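You operate a simulated robot arm through the tools that you are given. There is no shell and no other tool.

You are at the controls of a simulated two-armed robot. One attempt, no reset.

Task
Strip the fittings at the vice end: caster out, glide off, strap nut loose.
Fine: the spare black caster goes from the stem test socket to the caster rest, the spare black glide from the tube stub to the plywood rack; slacken the nut with the blue spanner and put the spanner back. Set down upright: spare black glide.
Where things are to end (x, y in the base frame): spare black glide within 0.06 m of [4.14, -1.06].

It is judged by the outcome, as a careful person would: the job done as asked, and still so three seconds after it is handed in. It fails if anything else is knocked over, pushed out of place, dropped, spilled or broken.

Robot
Two 7-joint arms with two-finger parallel grippers on one trunk, on a base that moves. Base frame: it is fixed to the floor where the robot stands at the start and does not move with it; the origin is under the middle of the robot, x ahead of it, y to its left, z up. Readings come in m, rad, newtons and seconds.
The left shoulder is at the start at [0.034, 0.101, 1.211], the right one opposite. With the tool pointing down near the work surface each hand reaches from about 0.22 to 0.52 m from the robot's upright axis, wherever it stands, measured 20 degrees to its own side. Places, roughly: blue spanner [3.75, -0.75, 1]; caster rest [4.1, -0.8, 0.9]; plywood rack [4.3, -1.1, 0.9]; spare black caster [3.75, -0.75, 1]; spare black glide [3.75, -0.75, 1]; stool strap nut [3.6, -0.6, 0.9]. Payload 2.4 kg a hand.
The TCP of each hand is the grasp point between the finger pads, 0.024 m short of the fingertips. In the tool frame z runs along the fingers and y along their closing line. Largest opening 0.068 m; finger width 0.017, thickness 0.01; the body of the gripper, 0.04 by 0.07 m, starts 0.041 m behind the TCP.
Orientation is that of the tool frame in the base frame, as [roll, pitch, yaw] about the fixed x, y, z axes, in that order (R = Rz(yaw) Ry(pitch) Rx(roll)). With the fingers straight down and closing along the base's y, the tool's x points along the base's -x, its y along +y and its z along -z.

Tools
- The arms move only by the tool apply_moves. It takes "left_steps", "right_steps" or both (then of equal length, played together; a hand with none holds still); each is a list of rows, each a list of 3 entries, a list of its own where there are three numbers: the shift along the tool's x, y, z in cm, then the turn, a rotation vector about the tool's x, y, z in rad, then the finger opening in cm, from 0 to 6.8. In form: [[[x, y, z], [wx, wy, wz], claw], ...]. A call has 1 to 20 rows; each row shifts and turns the commanded pose from where the row before left it, along the tool's axes as they then stand. A row lasts 0.2 s, in which the tool goes at most 0.05 m and 0.15 rad; a call with a longer step from one row to the next is refused whole, and so is a gripper value outside its range. Where a pose cannot be reached the arm comes as near as it can. A force on the tool above 40 N (or 10 N above the force at the start of the call, whichever is more), or a blocked arm, ends the call early, and 0.2 s more pass. Each finger travels about 0.072 m/s and halts on what it meets, pressing with about 37 N; the grip force reading is that of the motor and also rises with nothing between the fingers. The clock runs only during rows and for 0.2 s after the last one: add rows that do not move to give the fingers time. It gives the time, the measured TCP pose, the force on the tool (base axes), the opening and the grip force at its end, in the units of the frame above (readings bear some noise), with the torque about the TCP (base axes, N m) and any sound that the robot's microphone picked up, and new pictures: "show" is both (left out), scene, wrist or none (wrist: the cameras of the hands that moved).
- Cameras (640 x 400 px; columns grow to the right, rows downward): "scene" is now at [0.1193, -0.0039, 1.3743]; the picture's right is [-0.05, -1.00, 0.00], its down [-0.53, 0.02, -0.85] and it looks along [0.85, -0.04, -0.53] (base axes); focal length 281 px, centre (320, 200). "left" rides on the left gripper at [0.084, -0.011, -0.075] in its tool frame; the picture's right is [0.13, 0.99, 0.00], its down [-0.60, 0.08, -0.79] and it looks along [-0.79, 0.10, 0.61] (tool axes); focal length 251 px, centre (320, 200). "right" rides on the right gripper at [0.084, 0.011, -0.075] in its tool frame; the picture's right is [-0.13, 0.99, 0.00], its down [-0.60, -0.08, -0.79] and it looks along [-0.79, -0.10, 0.61] (tool axes); focal length 251 px, centre (320, 200). There is no depth. A picture from a camera that has moved, and an enlarged one, comes with that camera's place and axes in the base frame and with its lens.
- slide_trunk(by): moves the trunk up (or, below 0, down) by that many m; the arms and the scene camera ride with it, the base frame stays. It gives what a move gives, with no picture.
- steer(legs): drives the robot by 1 to 6 legs, each [ahead, left, turn to the left] in m, m and rad, along the robot's own axes; the way and the turn of a leg run together, so that a leg with both is an arc; at most 1.5 m and 3.142 rad a leg. The arms and the cameras ride along, it lands a little off, and it stops where it bumps. It gives what a move gives, and a new picture of the scene camera.
- pan_tilt(pan, tilt): turns the head with the scene camera to pan (to the left, within 1.501 rad either way) and tilt (down, from -0.506 to 1.204), counted from straight ahead of the robot (the tilt from the chest, where the trunk bows). It gives what a move gives, and a new picture of the scene camera.
- zoom(camera, box): a new picture of the part [left, top, right, bottom] of that camera's present view, enlarged. It takes no simulated time.
- finish_job(): hands the job in; it is judged then, once.

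Nothing tells you exact positions but the pictures and the camera data. Unless the task says otherwise, let go and move clear before handing in.

The tools are called as name(argument=value, ...) on one line, values as JSON. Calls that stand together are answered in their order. apply_moves: Moves the arms, as the interface text tells. Its arguments: {"type":"object","properties":{"left_steps":{"type":"array","items":{"type":"array"}},"right_steps":{"type":"array","items":{"type":"array"}},"show":{"type":"string","enum":["both","scene","wrist","none"]}},"required":[]} The other tools are called the same way: slide_trunk (by) moves the trunk up or down; steer (legs) drives the base; pan_tilt (pan, tilt) turns the head that bears the scene camera; zoom (camera, box) takes an enlarged picture of a part of a camera's view; finish_job () hands the job in.

At the start:

```text
time: 0.0
left_ee_pos: [0.3584, 0.116, 1.2228]
left_orientation: [3.141, 0.001, -3.14]
left_wrist_force: [-0.4, -0.8, -0.9]
left_torque: [-0.01, 0.03, 0.03]
left_opening: 0.068
left_grasp_force: 0.0
right_ee_pos: [0.402, -0.2053, 1.1618]
right_orientation: [3.141, 0.0, -3.141]
right_wrist_force: [0.4, -0.5, 0.3]
right_torque: [0.03, 0.02, -0.01]
right_opening: 0.0681
right_grasp_force: 0.0
trunk travel left (down, up): [-0.425, 0.424]
robot x, y, heading: [0.001, 0.0017, -0.002]
head pan, tilt (commanded): [-0.045, 0.56]
```

scene: 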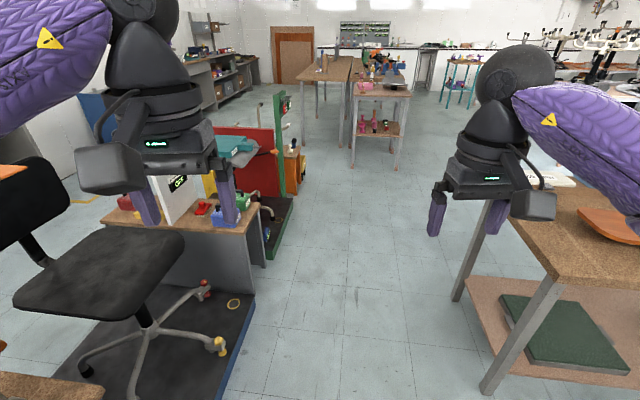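
right: 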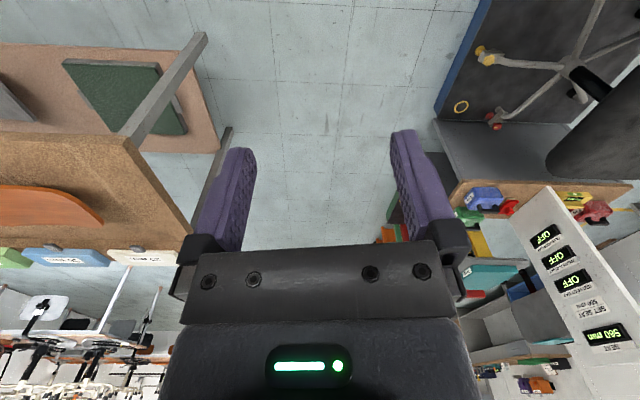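
left: 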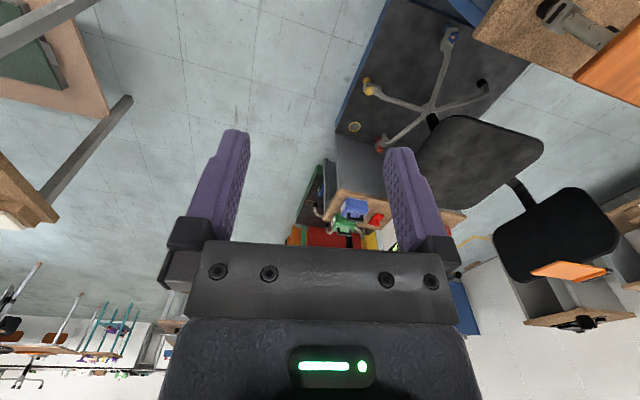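

I see a workshop with a bench far ahead (around pixel 370,70) that should be the vice end; I'll enlarge that first before driving.

zoom(camera="scene", box=[280, 20, 440, 120])

zoom(camera="scene", box=[280, 80, 440, 180])

```text
4.00 times, centred on (360, 70) of scene
camera zoom: at [0.1193, -0.0039, 1.3743], right [-0.05, -1.0, 0.0], down [-0.53, 0.02, -0.85], along [0.85, -0.04, -0.53], focal length 1122 px, centre (160, 720)
```

zoom: 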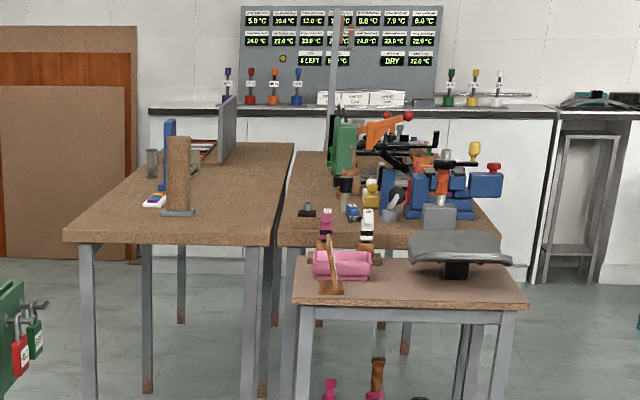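

```text
4.00 times, centred on (360, 130) of scene
camera zoom: at [0.1193, -0.0039, 1.3743], right [-0.05, -1.0, 0.0], down [-0.53, 0.02, -0.85], along [0.85, -0.04, -0.53], focal length 1122 px, centre (160, 480)
```

zoom: 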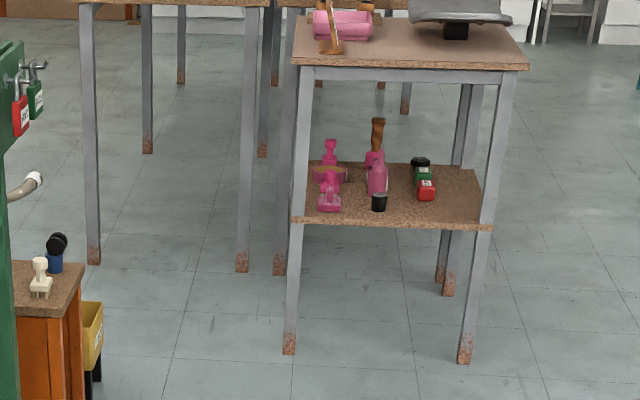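

The vice bench appears to begin at about x≈3.4 behind a lower side table (x≈2.9–3.35), with the open aisle on its right side. I'll drive up the aisle centre for a closer look.

steer(legs=[[0.3, -0.22, 0], [1.3, 0, 0]])

```text
time: 8.5
left_ee_pos: [1.9583, -0.0805, 1.2244]
left_orientation: [-3.141, 0.001, -3.123]
left_wrist_force: [-0.4, -0.5, 0.4]
left_torque: [0.02, -0.01, 0.01]
left_opening: 0.0679
left_grasp_force: 0.0
right_ee_pos: [2.0082, -0.4027, 1.1602]
right_orientation: [-3.141, -0.001, -3.122]
right_wrist_force: [-0.3, 0.3, 0.1]
right_torque: [-0.03, 0.01, 0.03]
right_opening: 0.0678
right_grasp_force: 0.1
trunk travel left (down, up): [-0.425, 0.424]
robot x, y, heading: [1.6015, -0.2068, 0.023]
head pan, tilt (commanded): [-0.045, 0.56]
camera scene: at [1.7211, -0.2062, 1.3743], right [-0.03, -1.0, 0.0], down [-0.53, 0.01, -0.85], along [0.85, -0.02, -0.53], focal length 281 px, centre (320, 200)
```

scene: 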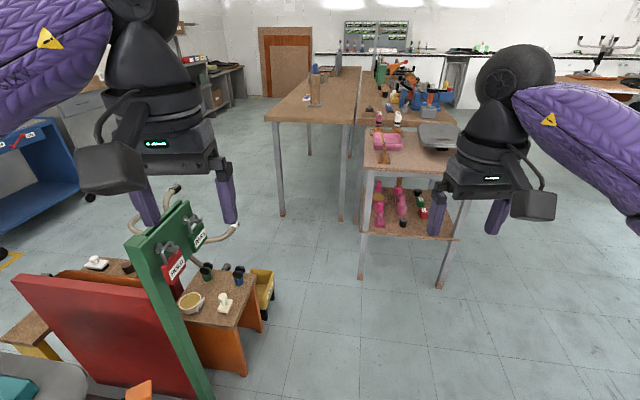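

The aisle is clear; the side table with pink parts stands in front of the vice bench. I'll look to the right to check the free space beside the bench.

pan_tilt(pan=-0.6, tilt=0.5)

zoom(camera="scene", box=[160, 20, 320, 120])

```text
time: 9.5
left_ee_pos: [1.9569, -0.0814, 1.2226]
left_orientation: [-3.141, 0.0, -3.123]
left_wrist_force: [0.5, -0.9, 0.2]
left_torque: [0.0, 0.01, 0.01]
left_opening: 0.0682
left_grasp_force: 0.1
right_ee_pos: [2.0063, -0.4022, 1.161]
right_orientation: [3.141, 0.0, -3.123]
right_wrist_force: [-0.3, 0.0, 0.3]
right_torque: [0.06, -0.01, 0.02]
right_opening: 0.0679
right_grasp_force: 0.0
trunk travel left (down, up): [-0.425, 0.424]
robot x, y, heading: [1.5994, -0.2058, 0.014]
head pan, tilt (commanded): [-0.6, 0.499]
camera scene: at [1.7075, -0.2537, 1.3799], right [-0.55, -0.84, 0.0], down [-0.4, 0.26, -0.88], along [0.73, -0.48, -0.48], focal length 281 px, centre (320, 200)
```

scene: 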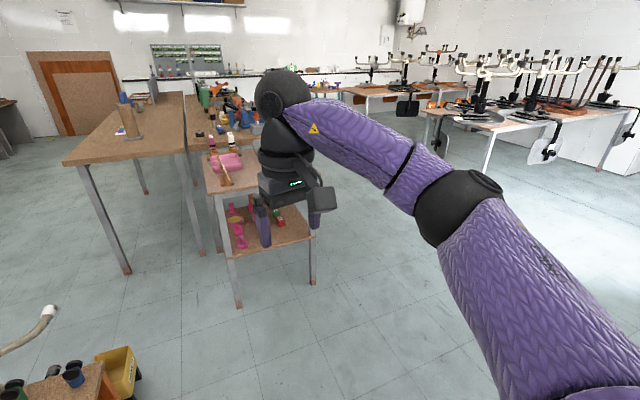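

```text
4.00 times, centred on (240, 70) of scene
camera zoom: at [1.7075, -0.2537, 1.3799], right [-0.55, -0.84, 0.0], down [-0.4, 0.26, -0.88], along [0.73, -0.48, -0.48], focal length 1122 px, centre (640, 720)
```

zoom: 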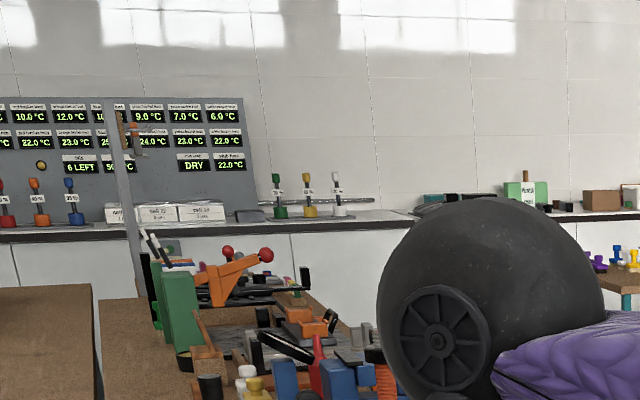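

The floor to the right of the bench is clear. I'll drive around to the right side and turn to face the bench.

steer(legs=[[0.35, -0.3, 0], [0.2, -1.15, 0]])

pan_tilt(pan=0.3, tilt=0.5)

zoom(camera="scene", box=[240, 60, 440, 185])

```text
time: 17.8
left_ee_pos: [2.5324, -1.5179, 1.2217]
left_orientation: [-3.141, -0.001, -3.125]
left_wrist_force: [-0.4, -0.8, -0.5]
left_torque: [0.0, 0.01, 0.01]
left_opening: 0.0681
left_grasp_force: 0.0
right_ee_pos: [2.5815, -1.838, 1.1615]
right_orientation: [3.141, 0.0, -3.125]
right_wrist_force: [0.1, 0.2, -0.5]
right_torque: [-0.01, 0.03, 0.0]
right_opening: 0.0681
right_grasp_force: 0.0
trunk travel left (down, up): [-0.425, 0.424]
robot x, y, heading: [2.177, -1.6397, 0.019]
head pan, tilt (commanded): [-0.6, 0.499]
camera scene: at [2.2824, -1.6894, 1.3799], right [-0.55, -0.83, 0.0], down [-0.4, 0.26, -0.88], along [0.73, -0.48, -0.48], focal length 281 px, centre (320, 200)
```

scene: 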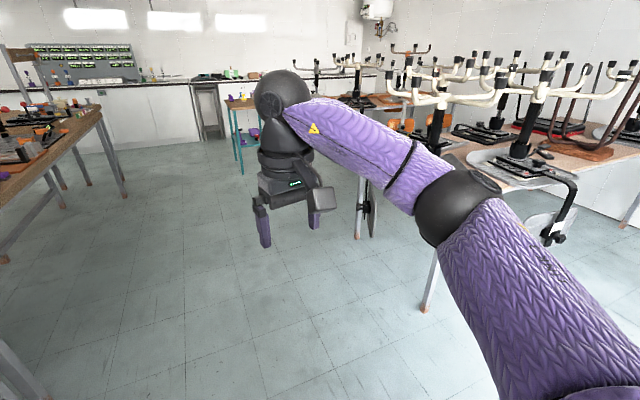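

```text
time: 19.0
left_ee_pos: [2.5344, -1.5161, 1.2241]
left_orientation: [3.141, 0.001, -3.124]
left_wrist_force: [0.6, 0.2, -0.3]
left_torque: [-0.02, 0.02, 0.0]
left_opening: 0.068
left_grasp_force: 0.0
right_ee_pos: [2.5822, -1.8377, 1.1602]
right_orientation: [-3.141, 0.001, -3.126]
right_wrist_force: [0.5, -0.7, -0.3]
right_torque: [0.0, -0.04, -0.04]
right_opening: 0.0681
right_grasp_force: 0.1
trunk travel left (down, up): [-0.425, 0.424]
robot x, y, heading: [2.1731, -1.6386, 0.017]
head pan, tilt (commanded): [0.3, 0.499]
camera scene: at [2.293, -1.6107, 1.3799], right [0.31, -0.95, 0.0], down [-0.46, -0.15, -0.88], along [0.83, 0.27, -0.48], focal length 281 px, centre (320, 200)
```

scene: 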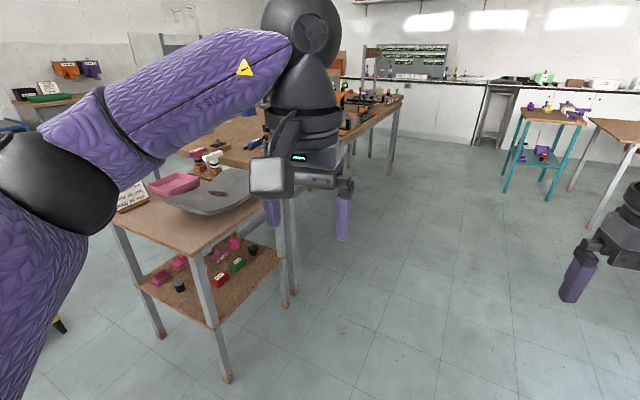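

```text
3.20 times, centred on (340, 122) of scene
camera zoom: at [2.293, -1.6107, 1.3799], right [0.31, -0.95, 0.0], down [-0.46, -0.15, -0.88], along [0.83, 0.27, -0.48], focal length 898 px, centre (256, 448)
```

zoom: 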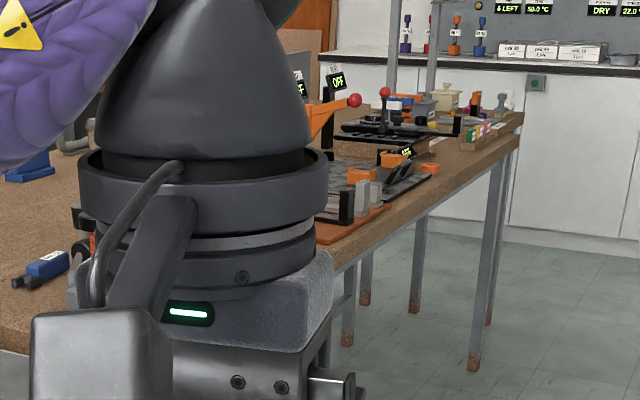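

The bench's right side is accessible. I'll drive along it at y≈-1.75 and turn to face +y.

steer(legs=[[1.5, -0.15, 0], [0.1, 0, 0], [0, 0, 1.55]])

pan_tilt(pan=0.0, tilt=0.6)

```text
refused: leg 1 is longer than a leg can be; nothing moved
```

```text
time: 19.8
left_ee_pos: [2.5325, -1.5165, 1.2224]
left_orientation: [-3.14, 0.001, -3.125]
left_wrist_force: [-0.5, -0.3, -0.5]
left_torque: [0.01, -0.01, -0.02]
left_opening: 0.0681
left_grasp_force: 0.0
right_ee_pos: [2.5822, -1.8385, 1.1615]
right_orientation: [-3.14, -0.001, -3.125]
right_wrist_force: [0.1, 0.8, 0.0]
right_torque: [-0.01, 0.01, 0.01]
right_opening: 0.0681
right_grasp_force: 0.1
trunk travel left (down, up): [-0.425, 0.424]
robot x, y, heading: [2.1758, -1.637, 0.017]
head pan, tilt (commanded): [0.0, 0.6]
camera scene: at [2.2949, -1.6375, 1.3708], right [0.02, -1.0, 0.0], down [-0.56, -0.01, -0.83], along [0.82, 0.01, -0.56], focal length 281 px, centre (320, 200)
```

scene: 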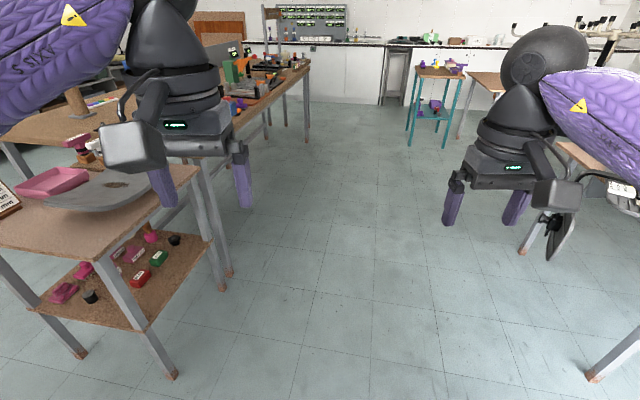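

The lane ahead is clear; drive forward in allowed legs and turn left.

steer(legs=[[1.2, -0.15, 0], [0.4, 0, 0], [0, 0, 1.55]])

```text
time: 31.7
left_ee_pos: [3.6568, -1.3989, 1.2245]
left_orientation: [3.141, 0.0, -1.586]
left_wrist_force: [-1.4, -0.2, 0.5]
left_torque: [-0.02, -0.02, -0.02]
left_opening: 0.0679
left_grasp_force: 0.0
right_ee_pos: [3.9781, -1.3612, 1.1623]
right_orientation: [3.141, 0.0, -1.588]
right_wrist_force: [0.0, 1.2, -0.7]
right_torque: [0.01, -0.01, 0.01]
right_opening: 0.068
right_grasp_force: 0.1
trunk travel left (down, up): [-0.425, 0.424]
robot x, y, heading: [3.7652, -1.7637, 1.552]
head pan, tilt (commanded): [0.0, 0.6]
camera scene: at [3.7702, -1.6433, 1.3708], right [1.0, -0.02, 0.0], down [-0.01, -0.57, -0.82], along [0.01, 0.82, -0.57], focal length 281 px, centre (320, 200)
```

scene: 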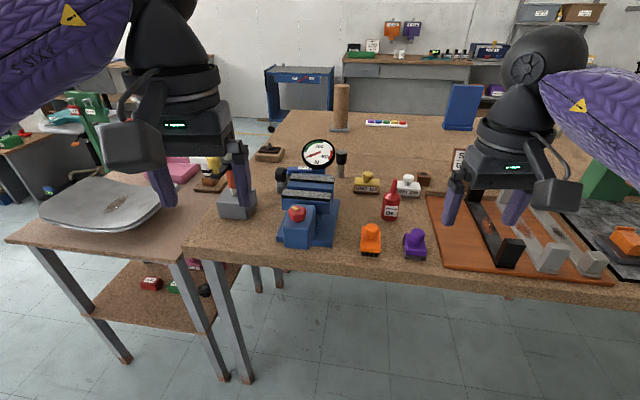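

I'm now facing the vice bench from its right side. I'll enlarge the parts of the view to identify everything.

zoom(camera="scene", box=[180, 120, 340, 220])

zoom(camera="scene", box=[260, 130, 420, 270])

zoom(camera="scene", box=[330, 160, 530, 285])

zoom(camera="scene", box=[440, 120, 640, 300])

```text
4.00 times, centred on (260, 170) of scene
camera zoom: at [3.7702, -1.6433, 1.3708], right [1.0, -0.02, 0.0], down [-0.01, -0.57, -0.82], along [0.01, 0.82, -0.57], focal length 1122 px, centre (560, 320)
```

zoom: 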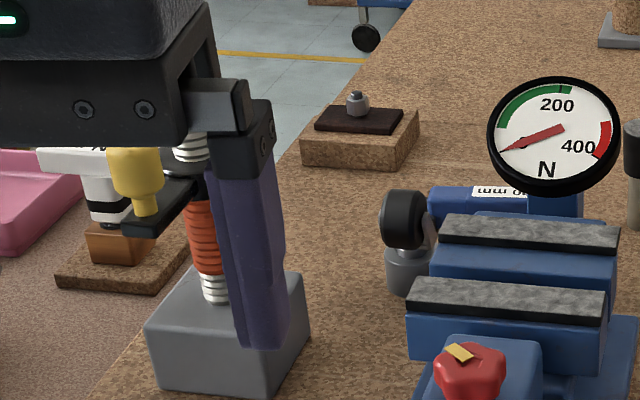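

```text
2.86 times, centred on (340, 200) of scene
camera zoom: at [3.7702, -1.6433, 1.3708], right [1.0, -0.02, 0.0], down [-0.01, -0.57, -0.82], along [0.01, 0.82, -0.57], focal length 802 px, centre (263, 200)
```

zoom: 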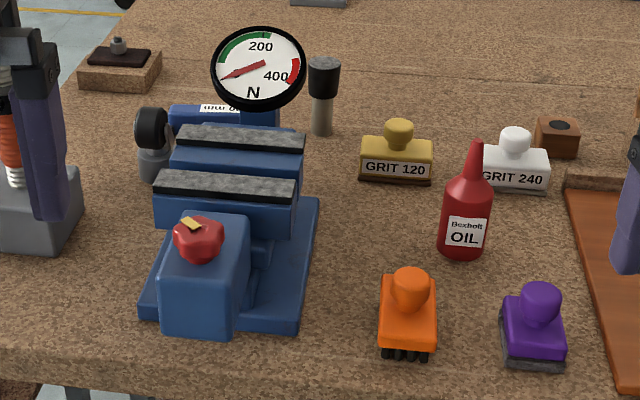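

```text
3.20 times, centred on (430, 222) of scene
camera zoom: at [3.7702, -1.6433, 1.3708], right [1.0, -0.02, 0.0], down [-0.01, -0.57, -0.82], along [0.01, 0.82, -0.57], focal length 898 px, centre (-32, 128)
```

zoom: 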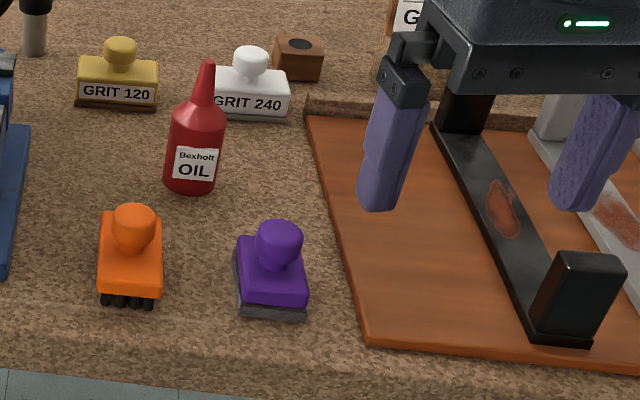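

```text
2.22 times, centred on (540, 210) of scene
camera zoom: at [3.7702, -1.6433, 1.3708], right [1.0, -0.02, 0.0], down [-0.01, -0.57, -0.82], along [0.01, 0.82, -0.57], focal length 624 px, centre (-169, 178)
```

zoom: 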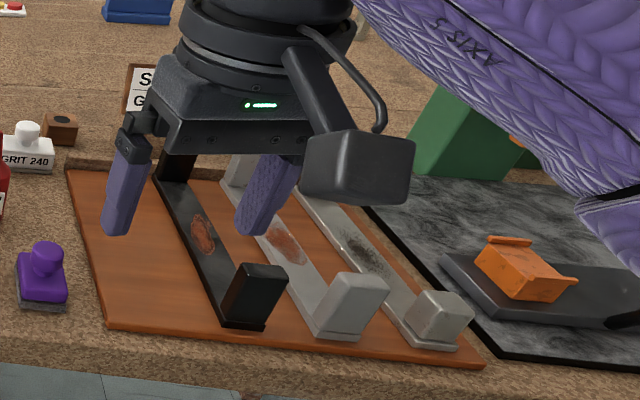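

I can identify: nut on strap block (~3.59,-0.62), black caster in grey socket (~3.66,-0.84), glide on tube stub (~3.86,-0.76), blue spanner behind the vice jaws, caster rest (~4.13,-0.82), plywood rack right. I'll look down to see how my base relates to the bench edge and get a steeper view.

pan_tilt(pan=0.0, tilt=1.15)

```text
time: 32.7
left_ee_pos: [3.6562, -1.4002, 1.2229]
left_orientation: [3.141, -0.001, -1.587]
left_wrist_force: [-0.6, -0.3, -0.3]
left_torque: [0.0, 0.0, 0.01]
left_opening: 0.068
left_grasp_force: 0.1
right_ee_pos: [3.9792, -1.3617, 1.1611]
right_orientation: [-3.141, 0.002, -1.588]
right_wrist_force: [-0.1, 0.5, 0.3]
right_torque: [0.0, 0.01, 0.01]
right_opening: 0.0678
right_grasp_force: 0.1
trunk travel left (down, up): [-0.425, 0.424]
robot x, y, heading: [3.7686, -1.7566, 1.551]
head pan, tilt (commanded): [0.0, 1.15]
camera scene: at [3.7697, -1.6721, 1.3291], right [1.0, -0.02, 0.0], down [-0.02, -0.91, -0.41], along [0.01, 0.41, -0.91], focal length 281 px, centre (320, 200)
```

scene: 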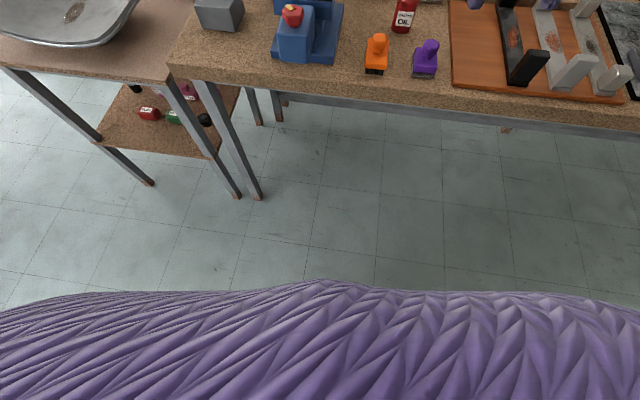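

The bench front edge is at about y≈-1.18, z≈0.87. I'll edge closer (0.3 m) with arms held high, and look again.

steer(legs=[[0.3, 0, 0.02]])

pan_tilt(pan=0.0, tilt=0.75)

```text
time: 34.7
left_ee_pos: [3.6504, -1.1, 1.2225]
left_orientation: [3.142, -0.001, -1.563]
left_wrist_force: [0.0, -0.1, 0.3]
left_torque: [-0.02, 0.0, 0.03]
left_opening: 0.068
left_grasp_force: 0.0
right_ee_pos: [3.9727, -1.0543, 1.1627]
right_orientation: [-3.141, -0.002, -1.565]
right_wrist_force: [-0.1, 0.0, 0.2]
right_torque: [-0.03, 0.04, 0.01]
right_opening: 0.0677
right_grasp_force: 0.2
trunk travel left (down, up): [-0.425, 0.424]
robot x, y, heading: [3.7679, -1.4563, 1.577]
head pan, tilt (commanded): [0.0, 1.15]
camera scene: at [3.7697, -1.369, 1.329], right [1.0, 0.0, 0.0], down [0.0, -0.91, -0.41], along [0.0, 0.41, -0.91], focal length 281 px, centre (320, 200)
```

scene: 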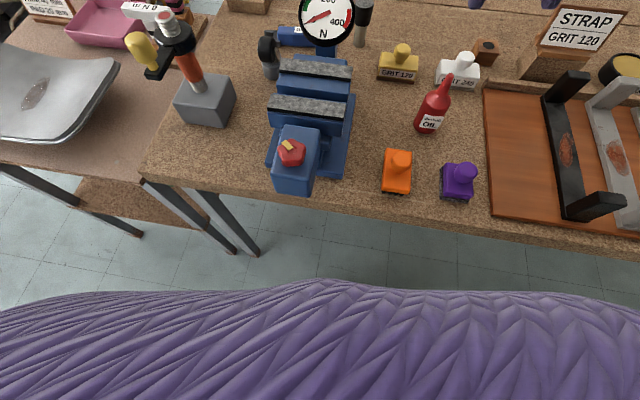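

```text
time: 35.6
left_ee_pos: [3.6494, -1.1007, 1.2232]
left_orientation: [3.14, 0.0, -1.564]
left_wrist_force: [0.5, 0.6, 0.5]
left_torque: [0.0, 0.02, 0.01]
left_opening: 0.0677
left_grasp_force: 0.0
right_ee_pos: [3.972, -1.0547, 1.1613]
right_orientation: [-3.141, 0.002, -1.564]
right_wrist_force: [0.2, 0.2, -0.6]
right_torque: [-0.03, 0.03, 0.02]
right_opening: 0.0682
right_grasp_force: 0.1
trunk travel left (down, up): [-0.425, 0.424]
robot x, y, heading: [3.7672, -1.4586, 1.575]
head pan, tilt (commanded): [0.0, 0.75]
camera scene: at [3.7696, -1.3464, 1.3579], right [1.0, 0.0, 0.0], down [0.0, -0.68, -0.73], along [0.0, 0.73, -0.68], focal length 281 px, centre (320, 200)
```

scene: 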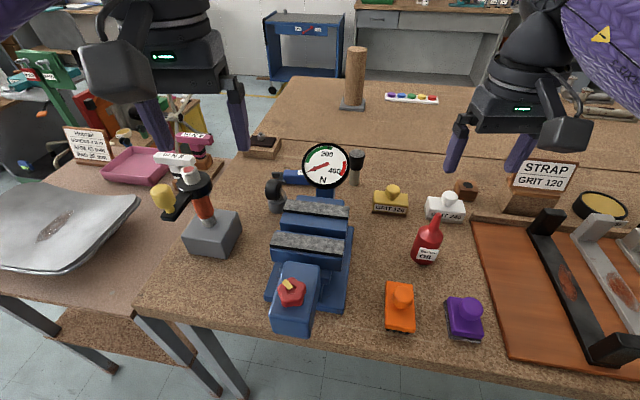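

Good overview now. I'll enlarge the sign, spanner/caster region, stub and rest.

zoom(camera="scene", box=[50, 110, 210, 210])

zoom(camera="scene", box=[230, 120, 390, 220])

zoom(camera="scene", box=[370, 150, 530, 250])

zoom(camera="left", box=[0, 0, 640, 400])

zoom(camera="right", box=[0, 0, 640, 400])

```text
4.00 times, centred on (130, 160) of scene
camera zoom: at [3.7696, -1.3464, 1.3579], right [1.0, 0.0, 0.0], down [0.0, -0.68, -0.73], along [0.0, 0.73, -0.68], focal length 1122 px, centre (1080, 360)
```

zoom: 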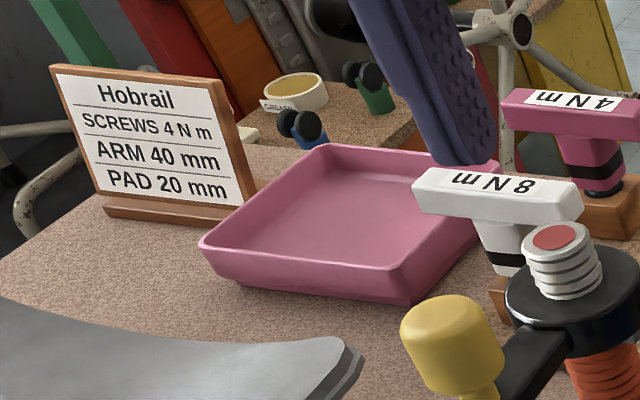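

```text
4.00 times, centred on (310, 170) of scene
camera zoom: at [3.7696, -1.3464, 1.3579], right [1.0, 0.0, 0.0], down [0.0, -0.68, -0.73], along [0.0, 0.73, -0.68], focal length 1122 px, centre (360, 320)
```

zoom: 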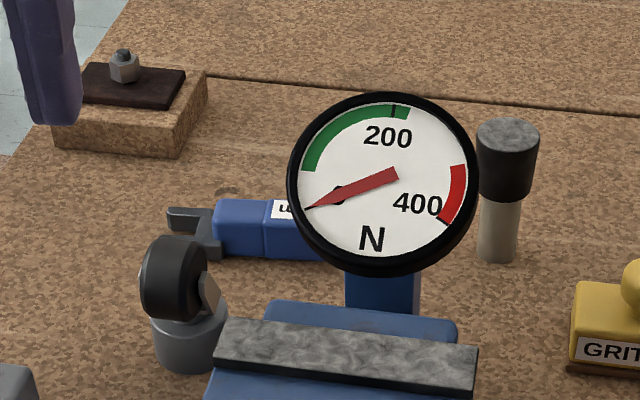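

```text
4.00 times, centred on (450, 200) of scene
camera zoom: at [3.7696, -1.3464, 1.3579], right [1.0, 0.0, 0.0], down [0.0, -0.68, -0.73], along [0.0, 0.73, -0.68], focal length 1122 px, centre (-200, 200)
```

zoom: 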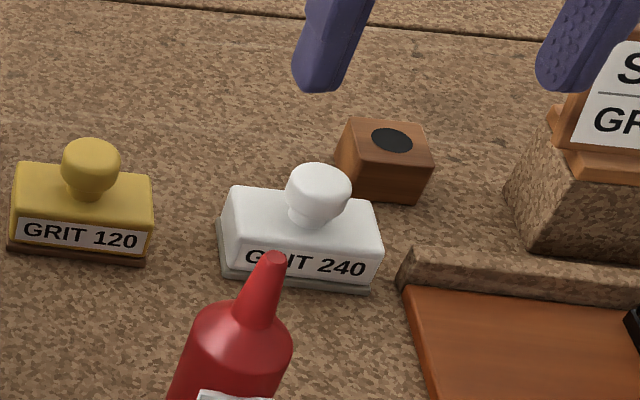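

```text
1.00 times, centred on (320, 200) of left (not enlarged: the box is as wide or as high as the picture)
camera zoom: at [3.6614, -1.1838, 1.2977], right [-0.99, -0.14, 0.0], down [-0.08, 0.6, 0.79], along [-0.11, 0.79, -0.61], focal length 251 px, centre (320, 200)
```

zoom: 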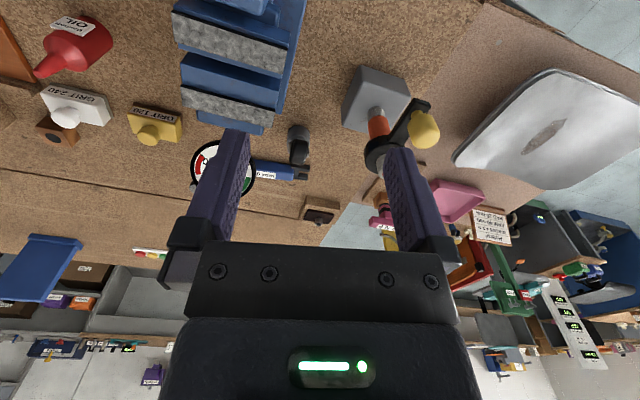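

```text
1.00 times, centred on (320, 200) of right (not enlarged: the box is as wide or as high as the picture)
camera zoom: at [3.9612, -1.1385, 1.2367], right [-0.99, 0.12, 0.0], down [0.08, 0.6, 0.79], along [0.1, 0.79, -0.61], focal length 251 px, centre (320, 200)
```

zoom: 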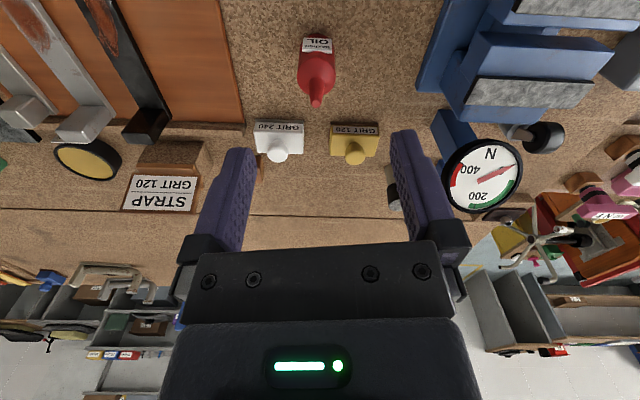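

I can see the spanner's jaw pointing to -x, its handle hidden behind the gauge. Let me enlarge the wrist cameras on these parts.

zoom(camera="left", box=[180, 100, 340, 200])

zoom(camera="right", box=[400, 80, 600, 220])

zoom(camera="left", box=[280, 160, 360, 240])

```text
4.00 times, centred on (260, 150) of left
camera zoom: at [3.6614, -1.1838, 1.2977], right [-0.99, -0.14, 0.0], down [-0.08, 0.6, 0.79], along [-0.11, 0.79, -0.61], focal length 1006 px, centre (560, 400)
```

zoom: 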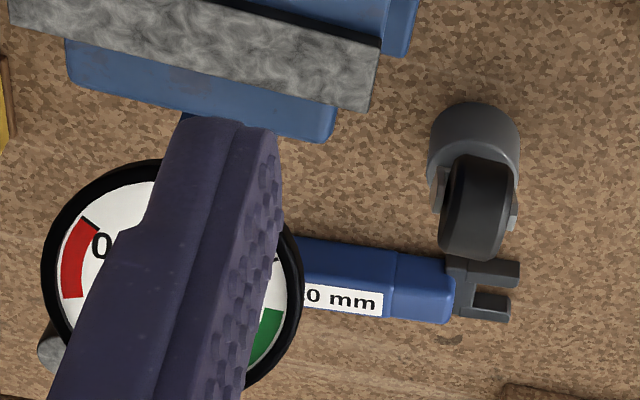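

```text
2.86 times, centred on (500, 150) of right
camera zoom: at [3.9612, -1.1385, 1.2367], right [-0.99, 0.12, 0.0], down [0.08, 0.6, 0.79], along [0.1, 0.79, -0.61], focal length 718 px, centre (-194, 343)
```

zoom: 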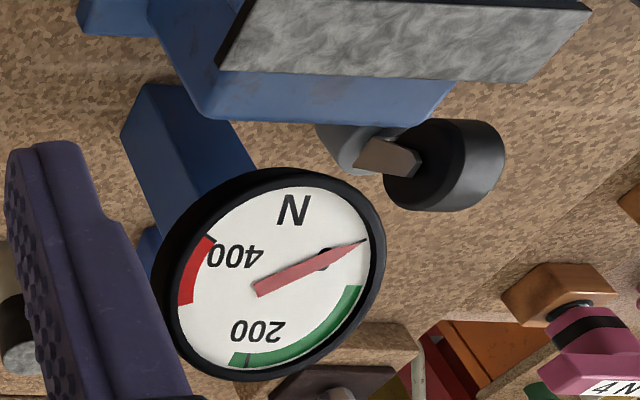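

```text
5.00 times, centred on (320, 200) of left
camera zoom: at [3.6614, -1.1838, 1.2977], right [-0.99, -0.14, 0.0], down [-0.08, 0.6, 0.79], along [-0.11, 0.79, -0.61], focal length 1257 px, centre (320, 200)
```

zoom: 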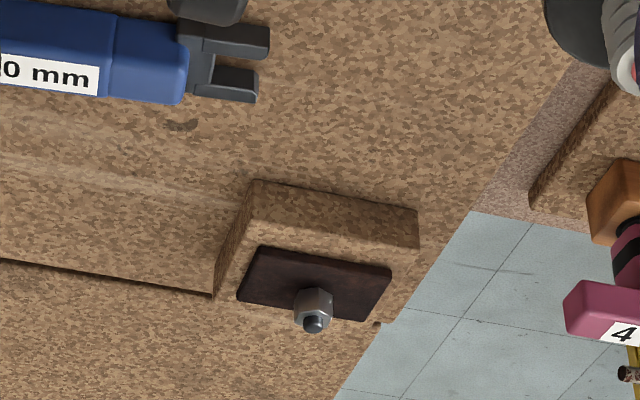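

Next I'll close in on the bench slightly (the chest should still clear the edge) and check clearance by looking down.

steer(legs=[[0.07, 0, 0]])

pan_tilt(pan=0.0, tilt=1.2)

```text
time: 36.6
left_ee_pos: [3.6496, -1.0312, 1.2229]
left_orientation: [-3.142, -0.002, -1.564]
left_wrist_force: [-0.7, -0.1, 0.2]
left_torque: [0.0, 0.01, 0.01]
left_opening: 0.0679
left_grasp_force: 0.2
right_ee_pos: [3.9709, -0.9833, 1.161]
right_orientation: [3.141, -0.003, -1.565]
right_wrist_force: [-0.1, 0.0, -0.5]
right_torque: [0.0, 0.03, 0.0]
right_opening: 0.0679
right_grasp_force: 0.0
trunk travel left (down, up): [-0.425, 0.424]
robot x, y, heading: [3.7679, -1.3853, 1.578]
head pan, tilt (commanded): [0.0, 0.75]
camera scene: at [3.7691, -1.2755, 1.3578], right [1.0, 0.01, 0.0], down [0.0, -0.68, -0.73], along [0.0, 0.73, -0.68], focal length 281 px, centre (320, 200)
```

scene: 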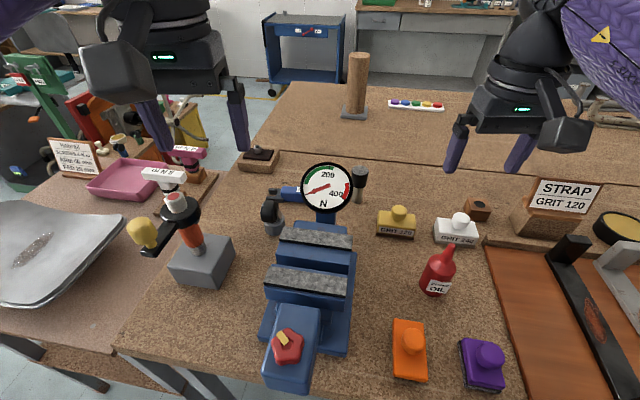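

```text
time: 37.5
left_ee_pos: [3.6499, -1.0308, 1.2232]
left_orientation: [-3.142, -0.002, -1.564]
left_wrist_force: [0.2, -0.4, -0.1]
left_torque: [0.0, 0.04, 0.01]
left_opening: 0.0678
left_grasp_force: 0.0
right_ee_pos: [3.9719, -0.9848, 1.1617]
right_orientation: [-3.142, 0.002, -1.566]
right_wrist_force: [-0.5, -0.1, -0.3]
right_torque: [-0.01, 0.0, -0.03]
right_opening: 0.0679
right_grasp_force: 0.1
trunk travel left (down, up): [-0.425, 0.424]
robot x, y, heading: [3.767, -1.3914, 1.577]
head pan, tilt (commanded): [0.0, 1.201]
camera scene: at [3.7693, -1.3036, 1.3263], right [1.0, 0.01, 0.0], down [0.01, -0.93, -0.36], along [0.0, 0.36, -0.93], focal length 281 px, centre (320, 200)
```

scene: 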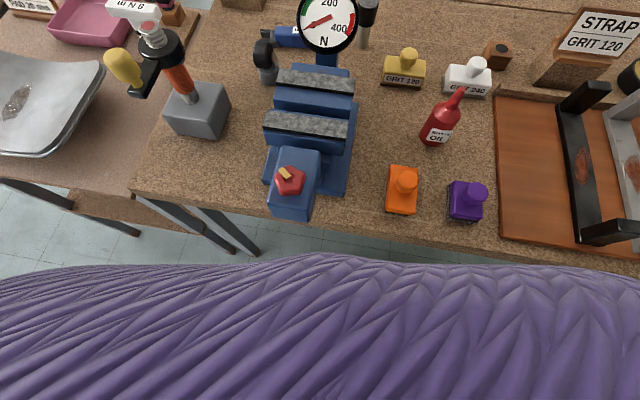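

The bench is turned about 0.1 rad relative to the base frame, so the left end is further from me. I'll test the left arm's reach at height above everything (z≈1.15).

apply_moves(left_steps=[[[-4, 0, 0], [0, 0, 0], 6.8], [[-4, 0, 0], [0, 0, 0], 6.8], [[-4, 0, 1], [0, 0, 0], 6.8], [[-4, 0, 1], [0, 0, 0], 6.8], [[-4, 0, 1], [0, 0, 0], 6.8], [[-4, 0, 1], [0, 0, 0], 6.8], [[-4, 0, 1], [0, 0, 0], 6.8], [[-4, 0, 1], [0, 0, 0], 6.8], [[0, 0, 0], [0, 0, 0], 6.8], [[0, 0, 0], [0, 0, 0], 6.8]], show="both")

```text
time: 39.7
left_ee_pos: [3.6486, -0.9129, 1.1676]
left_orientation: [-3.141, 0.0, -1.565]
left_wrist_force: [-0.6, -0.6, 0.5]
left_torque: [0.03, -0.02, -0.03]
left_opening: 0.0678
left_grasp_force: 0.1
left hand out of reach, approached as far as the arm can: row 3, 4, 5, 6, 7, 8
right_ee_pos: [3.9715, -0.9843, 1.1617]
right_orientation: [3.141, 0.0, -1.566]
right_wrist_force: [-0.6, 0.4, 0.1]
right_torque: [0.0, 0.0, 0.03]
right_opening: 0.0681
right_grasp_force: 0.0
trunk travel left (down, up): [-0.425, 0.424]
robot x, y, heading: [3.7661, -1.3891, 1.571]
head pan, tilt (commanded): [0.0, 1.201]
camera scene: at [3.7693, -1.3035, 1.3262], right [1.0, 0.01, 0.0], down [0.01, -0.93, -0.36], along [0.0, 0.36, -0.93], focal length 281 px, centre (320, 200)
camera left: at [3.6598, -0.9959, 1.2418], right [-0.99, -0.14, 0.0], down [-0.08, 0.6, 0.79], along [-0.11, 0.79, -0.61], focal length 251 px, centre (320, 200)
```

scene: 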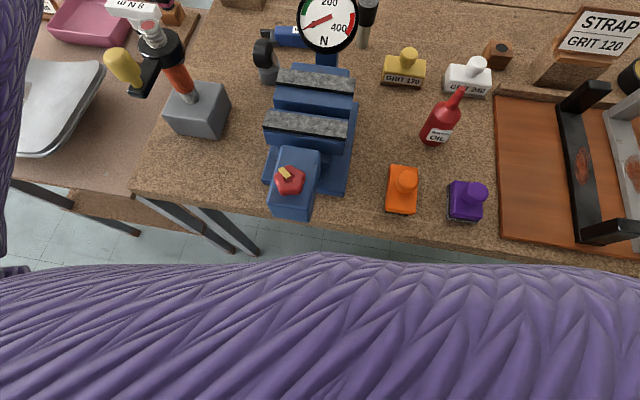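
left: 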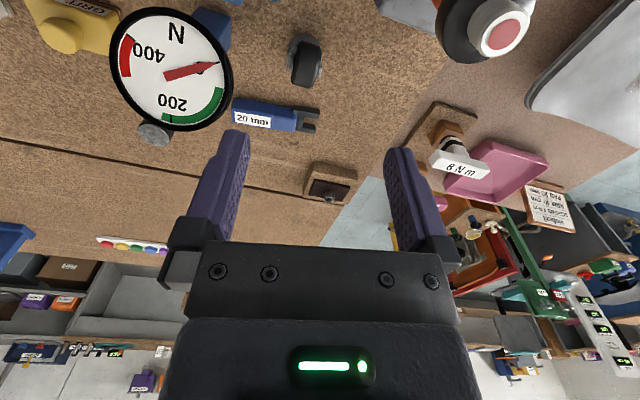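

Tool-down reach from here ends at y≈-0.91. I'll now test with the tool tilted forward ~0.9 rad, which should add reach.

apply_moves(left_steps=[[[0, 0, 0], [0, -0.15, 0], 6.8], [[0, 0, 0], [0, -0.15, 0], 6.8], [[0, 0, 0], [0, -0.15, 0], 6.8], [[0, 0, 0], [0, -0.15, 0], 6.8], [[0, 0, 0], [0, -0.15, 0], 6.8], [[0, 0, 0], [0, -0.15, 0], 6.8], [[0, 0, 0], [0, 0, 0], 6.8], [[0, 0, 0], [0, 0, 0], 6.8]], show="wrist")

```text
time: 41.5
left_ee_pos: [3.6483, -0.9121, 1.1673]
left_orientation: [-3.14, 0.901, -1.561]
left_wrist_force: [-0.5, -0.4, -0.5]
left_torque: [-0.06, 0.0, 0.0]
left_opening: 0.068
left_grasp_force: 0.0
right_ee_pos: [3.9711, -0.9843, 1.1609]
right_orientation: [-3.14, 0.002, -1.567]
right_wrist_force: [0.2, -0.4, -0.6]
right_torque: [0.0, 0.0, 0.01]
right_opening: 0.0677
right_grasp_force: 0.0
trunk travel left (down, up): [-0.425, 0.424]
robot x, y, heading: [3.764, -1.3908, 1.579]
head pan, tilt (commanded): [0.0, 1.201]
camera left: at [3.6602, -1.0227, 1.1484], right [-0.99, -0.09, -0.1], down [-0.08, -0.25, 0.97], along [-0.11, 0.97, 0.24], focal length 251 px, centre (320, 200)
```

left: 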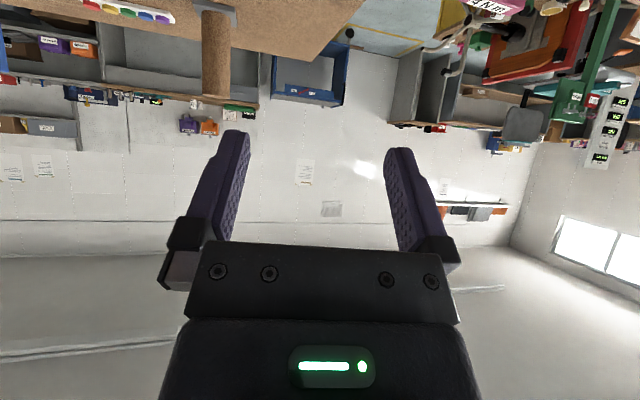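

The tilt works; now I test forward travel in this tilted pose.

apply_moves(left_steps=[[[-2.49, 0, 3.13], [0, 0, 0], 6.8], [[-2.49, 0, 3.13], [0, 0, 0], 6.8], [[-2.49, 0, 3.13], [0, 0, 0], 6.8], [[-2.49, 0, 3.13], [0, 0, 0], 6.8], [[-2.49, 0, 3.13], [0, 0, 0], 6.8], [[-2.49, 0, 3.13], [0, 0, 0], 6.8], [[0, 0, 0], [0, 0, 0], 6.8], [[0, 0, 0], [0, 0, 0], 6.8]], show="none")

```text
time: 43.3
left_ee_pos: [3.6472, -0.7689, 1.1636]
left_orientation: [-3.14, 0.9, -1.565]
left_wrist_force: [0.1, 0.1, 0.1]
left_torque: [-0.01, -0.01, 0.0]
left_opening: 0.0678
left_grasp_force: 0.0
left hand out of reach, approached as far as the arm can: row 4, 5, 6
right_ee_pos: [3.9718, -0.9852, 1.1611]
right_orientation: [3.141, 0.0, -1.565]
right_wrist_force: [0.0, -1.2, -0.1]
right_torque: [0.0, -0.01, 0.0]
right_opening: 0.0681
right_grasp_force: 0.1
trunk travel left (down, up): [-0.425, 0.424]
robot x, y, heading: [3.7657, -1.3886, 1.578]
head pan, tilt (commanded): [0.0, 1.201]
```

Wrist-to-TCP is about 0.167 m and the arm radius about 0.46 m. Let me determine the bench edge accurately to see how much closer I can stand.

zoom(camera="scene", box=[120, 160, 440, 300])

zoom(camera="scene", box=[400, 160, 640, 310])

```text
2.00 times, centred on (280, 230) of scene
camera zoom: at [3.7693, -1.3035, 1.3262], right [1.0, 0.01, 0.0], down [0.01, -0.93, -0.36], along [0.0, 0.36, -0.93], focal length 561 px, centre (400, 140)
```

zoom: 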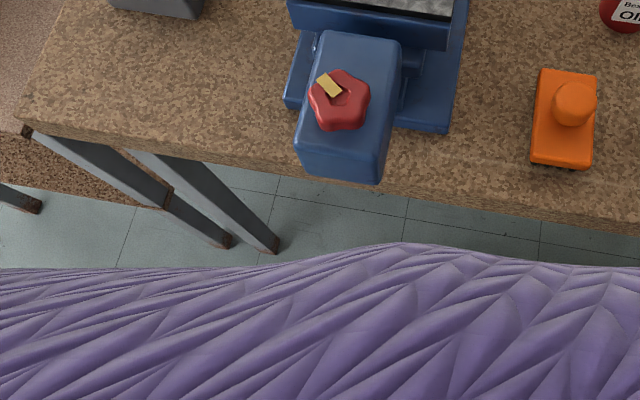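

```text
2.67 times, centred on (520, 235) of scene
camera zoom: at [3.7693, -1.3035, 1.3262], right [1.0, 0.01, 0.0], down [0.01, -0.93, -0.36], along [0.0, 0.36, -0.93], focal length 748 px, centre (-213, 107)
```

zoom: 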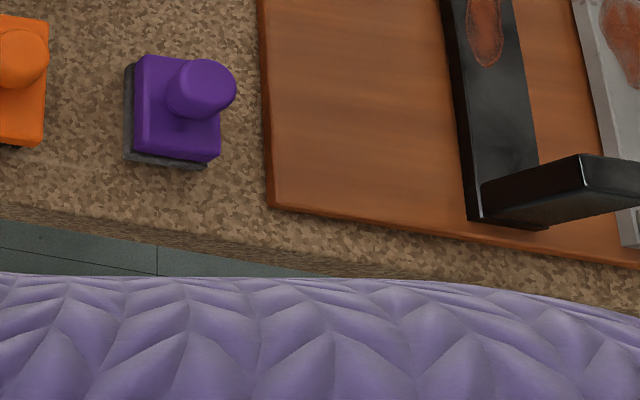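

The bench edge runs from (3.44,-1.11) to (4.28,-1.24), i.e. turned about -0.15 rad. I'll retract the left arm, then turn the robot parallel to the bench (heading ≈1.42).

apply_moves(left_steps=[[[2.49, 0, -3.13], [0, 0, 0], 6.8], [[2.49, 0, -3.13], [0, 0, 0], 6.8], [[2.49, 0, -3.13], [0, 0, 0], 6.8], [[2.49, 0, -3.13], [0, 0, 0], 6.8], [[2.49, 0, -3.13], [0, 0, 0], 6.8], [[0, 0, 0], [0, 0.15, 0], 6.8], [[0, 0, 0], [0, 0.15, 0], 6.8], [[0, 0, 0], [0, 0.15, 0], 6.8], [[0, 0, 0], [0, 0.15, 0], 6.8], [[0, 0, 0], [0, 0.15, 0], 6.8], [[0, 0, 0], [0, 0.15, 0], 6.8]], show="none")

steer(legs=[[0, 0.08, -0.155]])

```text
time: 45.7
left_ee_pos: [3.6498, -0.9684, 1.1634]
left_orientation: [-3.14, -0.003, -1.565]
left_wrist_force: [-0.2, 0.5, 0.3]
left_torque: [-0.01, 0.03, -0.01]
left_opening: 0.068
left_grasp_force: 0.1
right_ee_pos: [3.9708, -0.9857, 1.1609]
right_orientation: [-3.141, 0.0, -1.566]
right_wrist_force: [0.1, -0.7, 0.3]
right_torque: [-0.02, 0.03, 0.01]
right_opening: 0.0681
right_grasp_force: 0.1
trunk travel left (down, up): [-0.425, 0.424]
robot x, y, heading: [3.7675, -1.3894, 1.58]
head pan, tilt (commanded): [0.0, 1.201]
```

```text
time: 46.8
left_ee_pos: [3.6355, -0.9479, 1.1632]
left_orientation: [-3.14, 0.0, -1.719]
left_wrist_force: [-0.6, 0.1, 0.1]
left_torque: [0.03, -0.02, -0.01]
left_opening: 0.0681
left_grasp_force: 0.0
right_ee_pos: [3.9505, -1.0148, 1.161]
right_orientation: [-3.14, -0.001, -1.724]
right_wrist_force: [0.6, -0.5, 0.6]
right_torque: [0.01, -0.01, 0.0]
right_opening: 0.068
right_grasp_force: 0.0
trunk travel left (down, up): [-0.425, 0.424]
robot x, y, heading: [3.6919, -1.3822, 1.418]
head pan, tilt (commanded): [0.0, 1.201]
camera scene: at [3.7023, -1.2986, 1.3262], right [0.99, -0.15, 0.0], down [-0.14, -0.92, -0.36], along [0.05, 0.36, -0.93], focal length 281 px, centre (320, 200)
```

scene: 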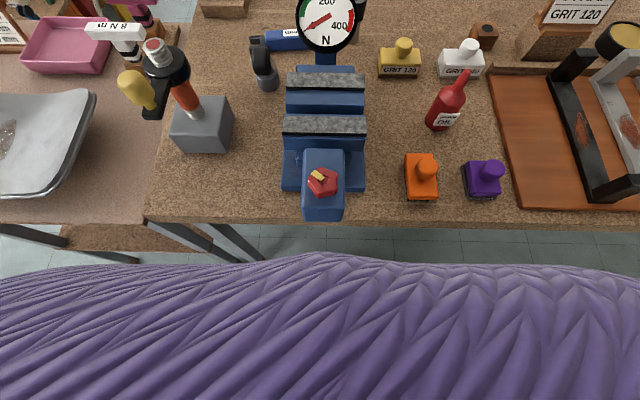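

Aligned with the bench. Moving 3.5 cm closer, then I'll view the caster and spanner with the left wrist camera.

steer(legs=[[0.035, 0, 0]])

zoom(camera="left", box=[180, 0, 440, 162])

pan_tilt(pan=0.0, tilt=0.85)

zoom(camera="scene", box=[220, 90, 380, 190])

```text
time: 47.6
left_ee_pos: [3.6423, -0.9145, 1.1624]
left_orientation: [3.141, -0.003, -1.718]
left_wrist_force: [0.7, 0.1, 0.1]
left_torque: [0.0, -0.01, 0.0]
left_opening: 0.0682
left_grasp_force: 0.1
right_ee_pos: [3.957, -0.9795, 1.1605]
right_orientation: [3.141, -0.002, -1.723]
right_wrist_force: [-0.8, 0.7, -0.5]
right_torque: [0.0, 0.06, 0.0]
right_opening: 0.068
right_grasp_force: 0.1
trunk travel left (down, up): [-0.425, 0.424]
robot x, y, heading: [3.6908, -1.3467, 1.42]
head pan, tilt (commanded): [0.0, 1.201]
camera scene: at [3.7086, -1.2629, 1.3261], right [0.99, -0.15, 0.0], down [-0.14, -0.92, -0.36], along [0.05, 0.36, -0.93], focal length 281 px, centre (320, 200)
```

scene: 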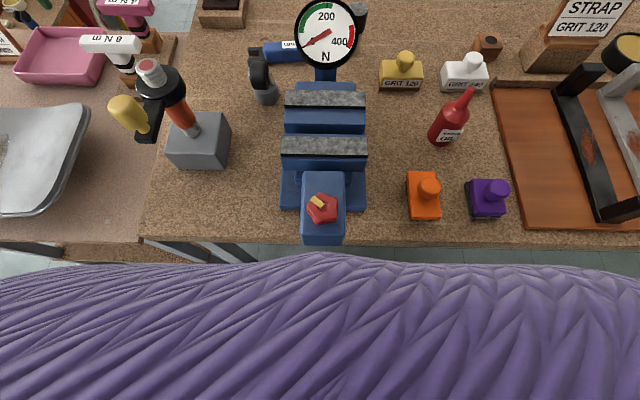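

```text
2.46 times, centred on (310, 81) of left
camera zoom: at [3.6401, -0.998, 1.2377], right [-1.0, 0.02, 0.0], down [0.01, 0.61, 0.79], along [0.02, 0.79, -0.61], focal length 619 px, centre (345, 493)
```

zoom: 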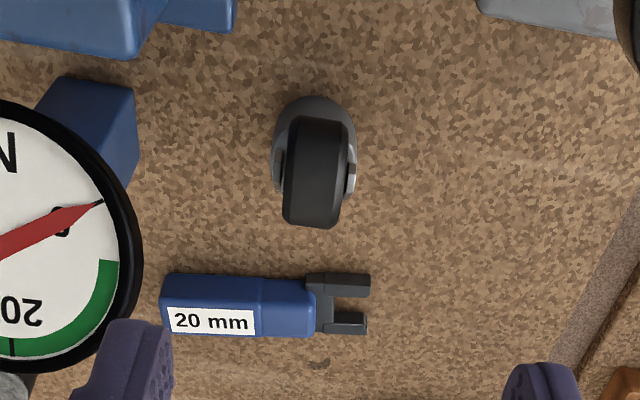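

```text
time: 48.5
left_ee_pos: [3.6417, -0.9148, 1.1644]
left_orientation: [3.141, 0.0, -1.718]
left_wrist_force: [0.2, -0.4, 0.3]
left_torque: [-0.03, -0.03, 0.02]
left_opening: 0.0678
left_grasp_force: 0.1
right_ee_pos: [3.9569, -0.9803, 1.1618]
right_orientation: [3.141, 0.001, -1.723]
right_wrist_force: [0.3, 0.6, -0.2]
right_torque: [0.01, 0.01, 0.03]
right_opening: 0.068
right_grasp_force: 0.1
trunk travel left (down, up): [-0.425, 0.424]
robot x, y, heading: [3.6938, -1.35, 1.421]
head pan, tilt (commanded): [0.0, 0.85]
camera scene: at [3.7117, -1.2421, 1.3498], right [0.99, -0.15, 0.0], down [-0.11, -0.74, -0.66], along [0.1, 0.65, -0.75], focal length 281 px, centre (320, 200)
```

scene: 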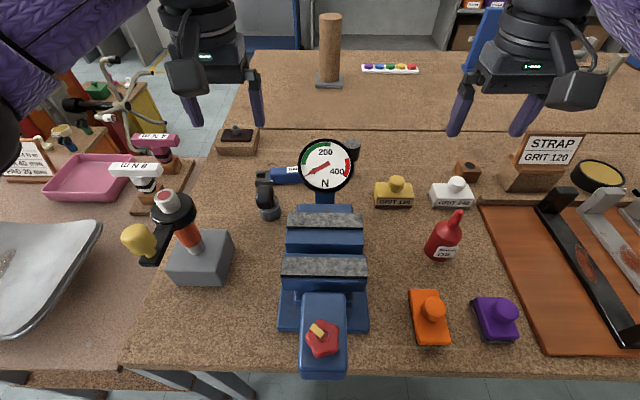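

```text
4.00 times, centred on (300, 140) of scene
camera zoom: at [3.7117, -1.2421, 1.3498], right [0.99, -0.15, 0.0], down [-0.11, -0.74, -0.66], along [0.1, 0.65, -0.75], focal length 1122 px, centre (400, 440)
```

zoom: 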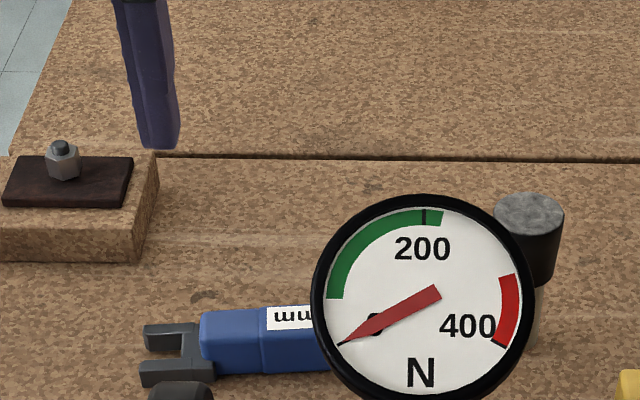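

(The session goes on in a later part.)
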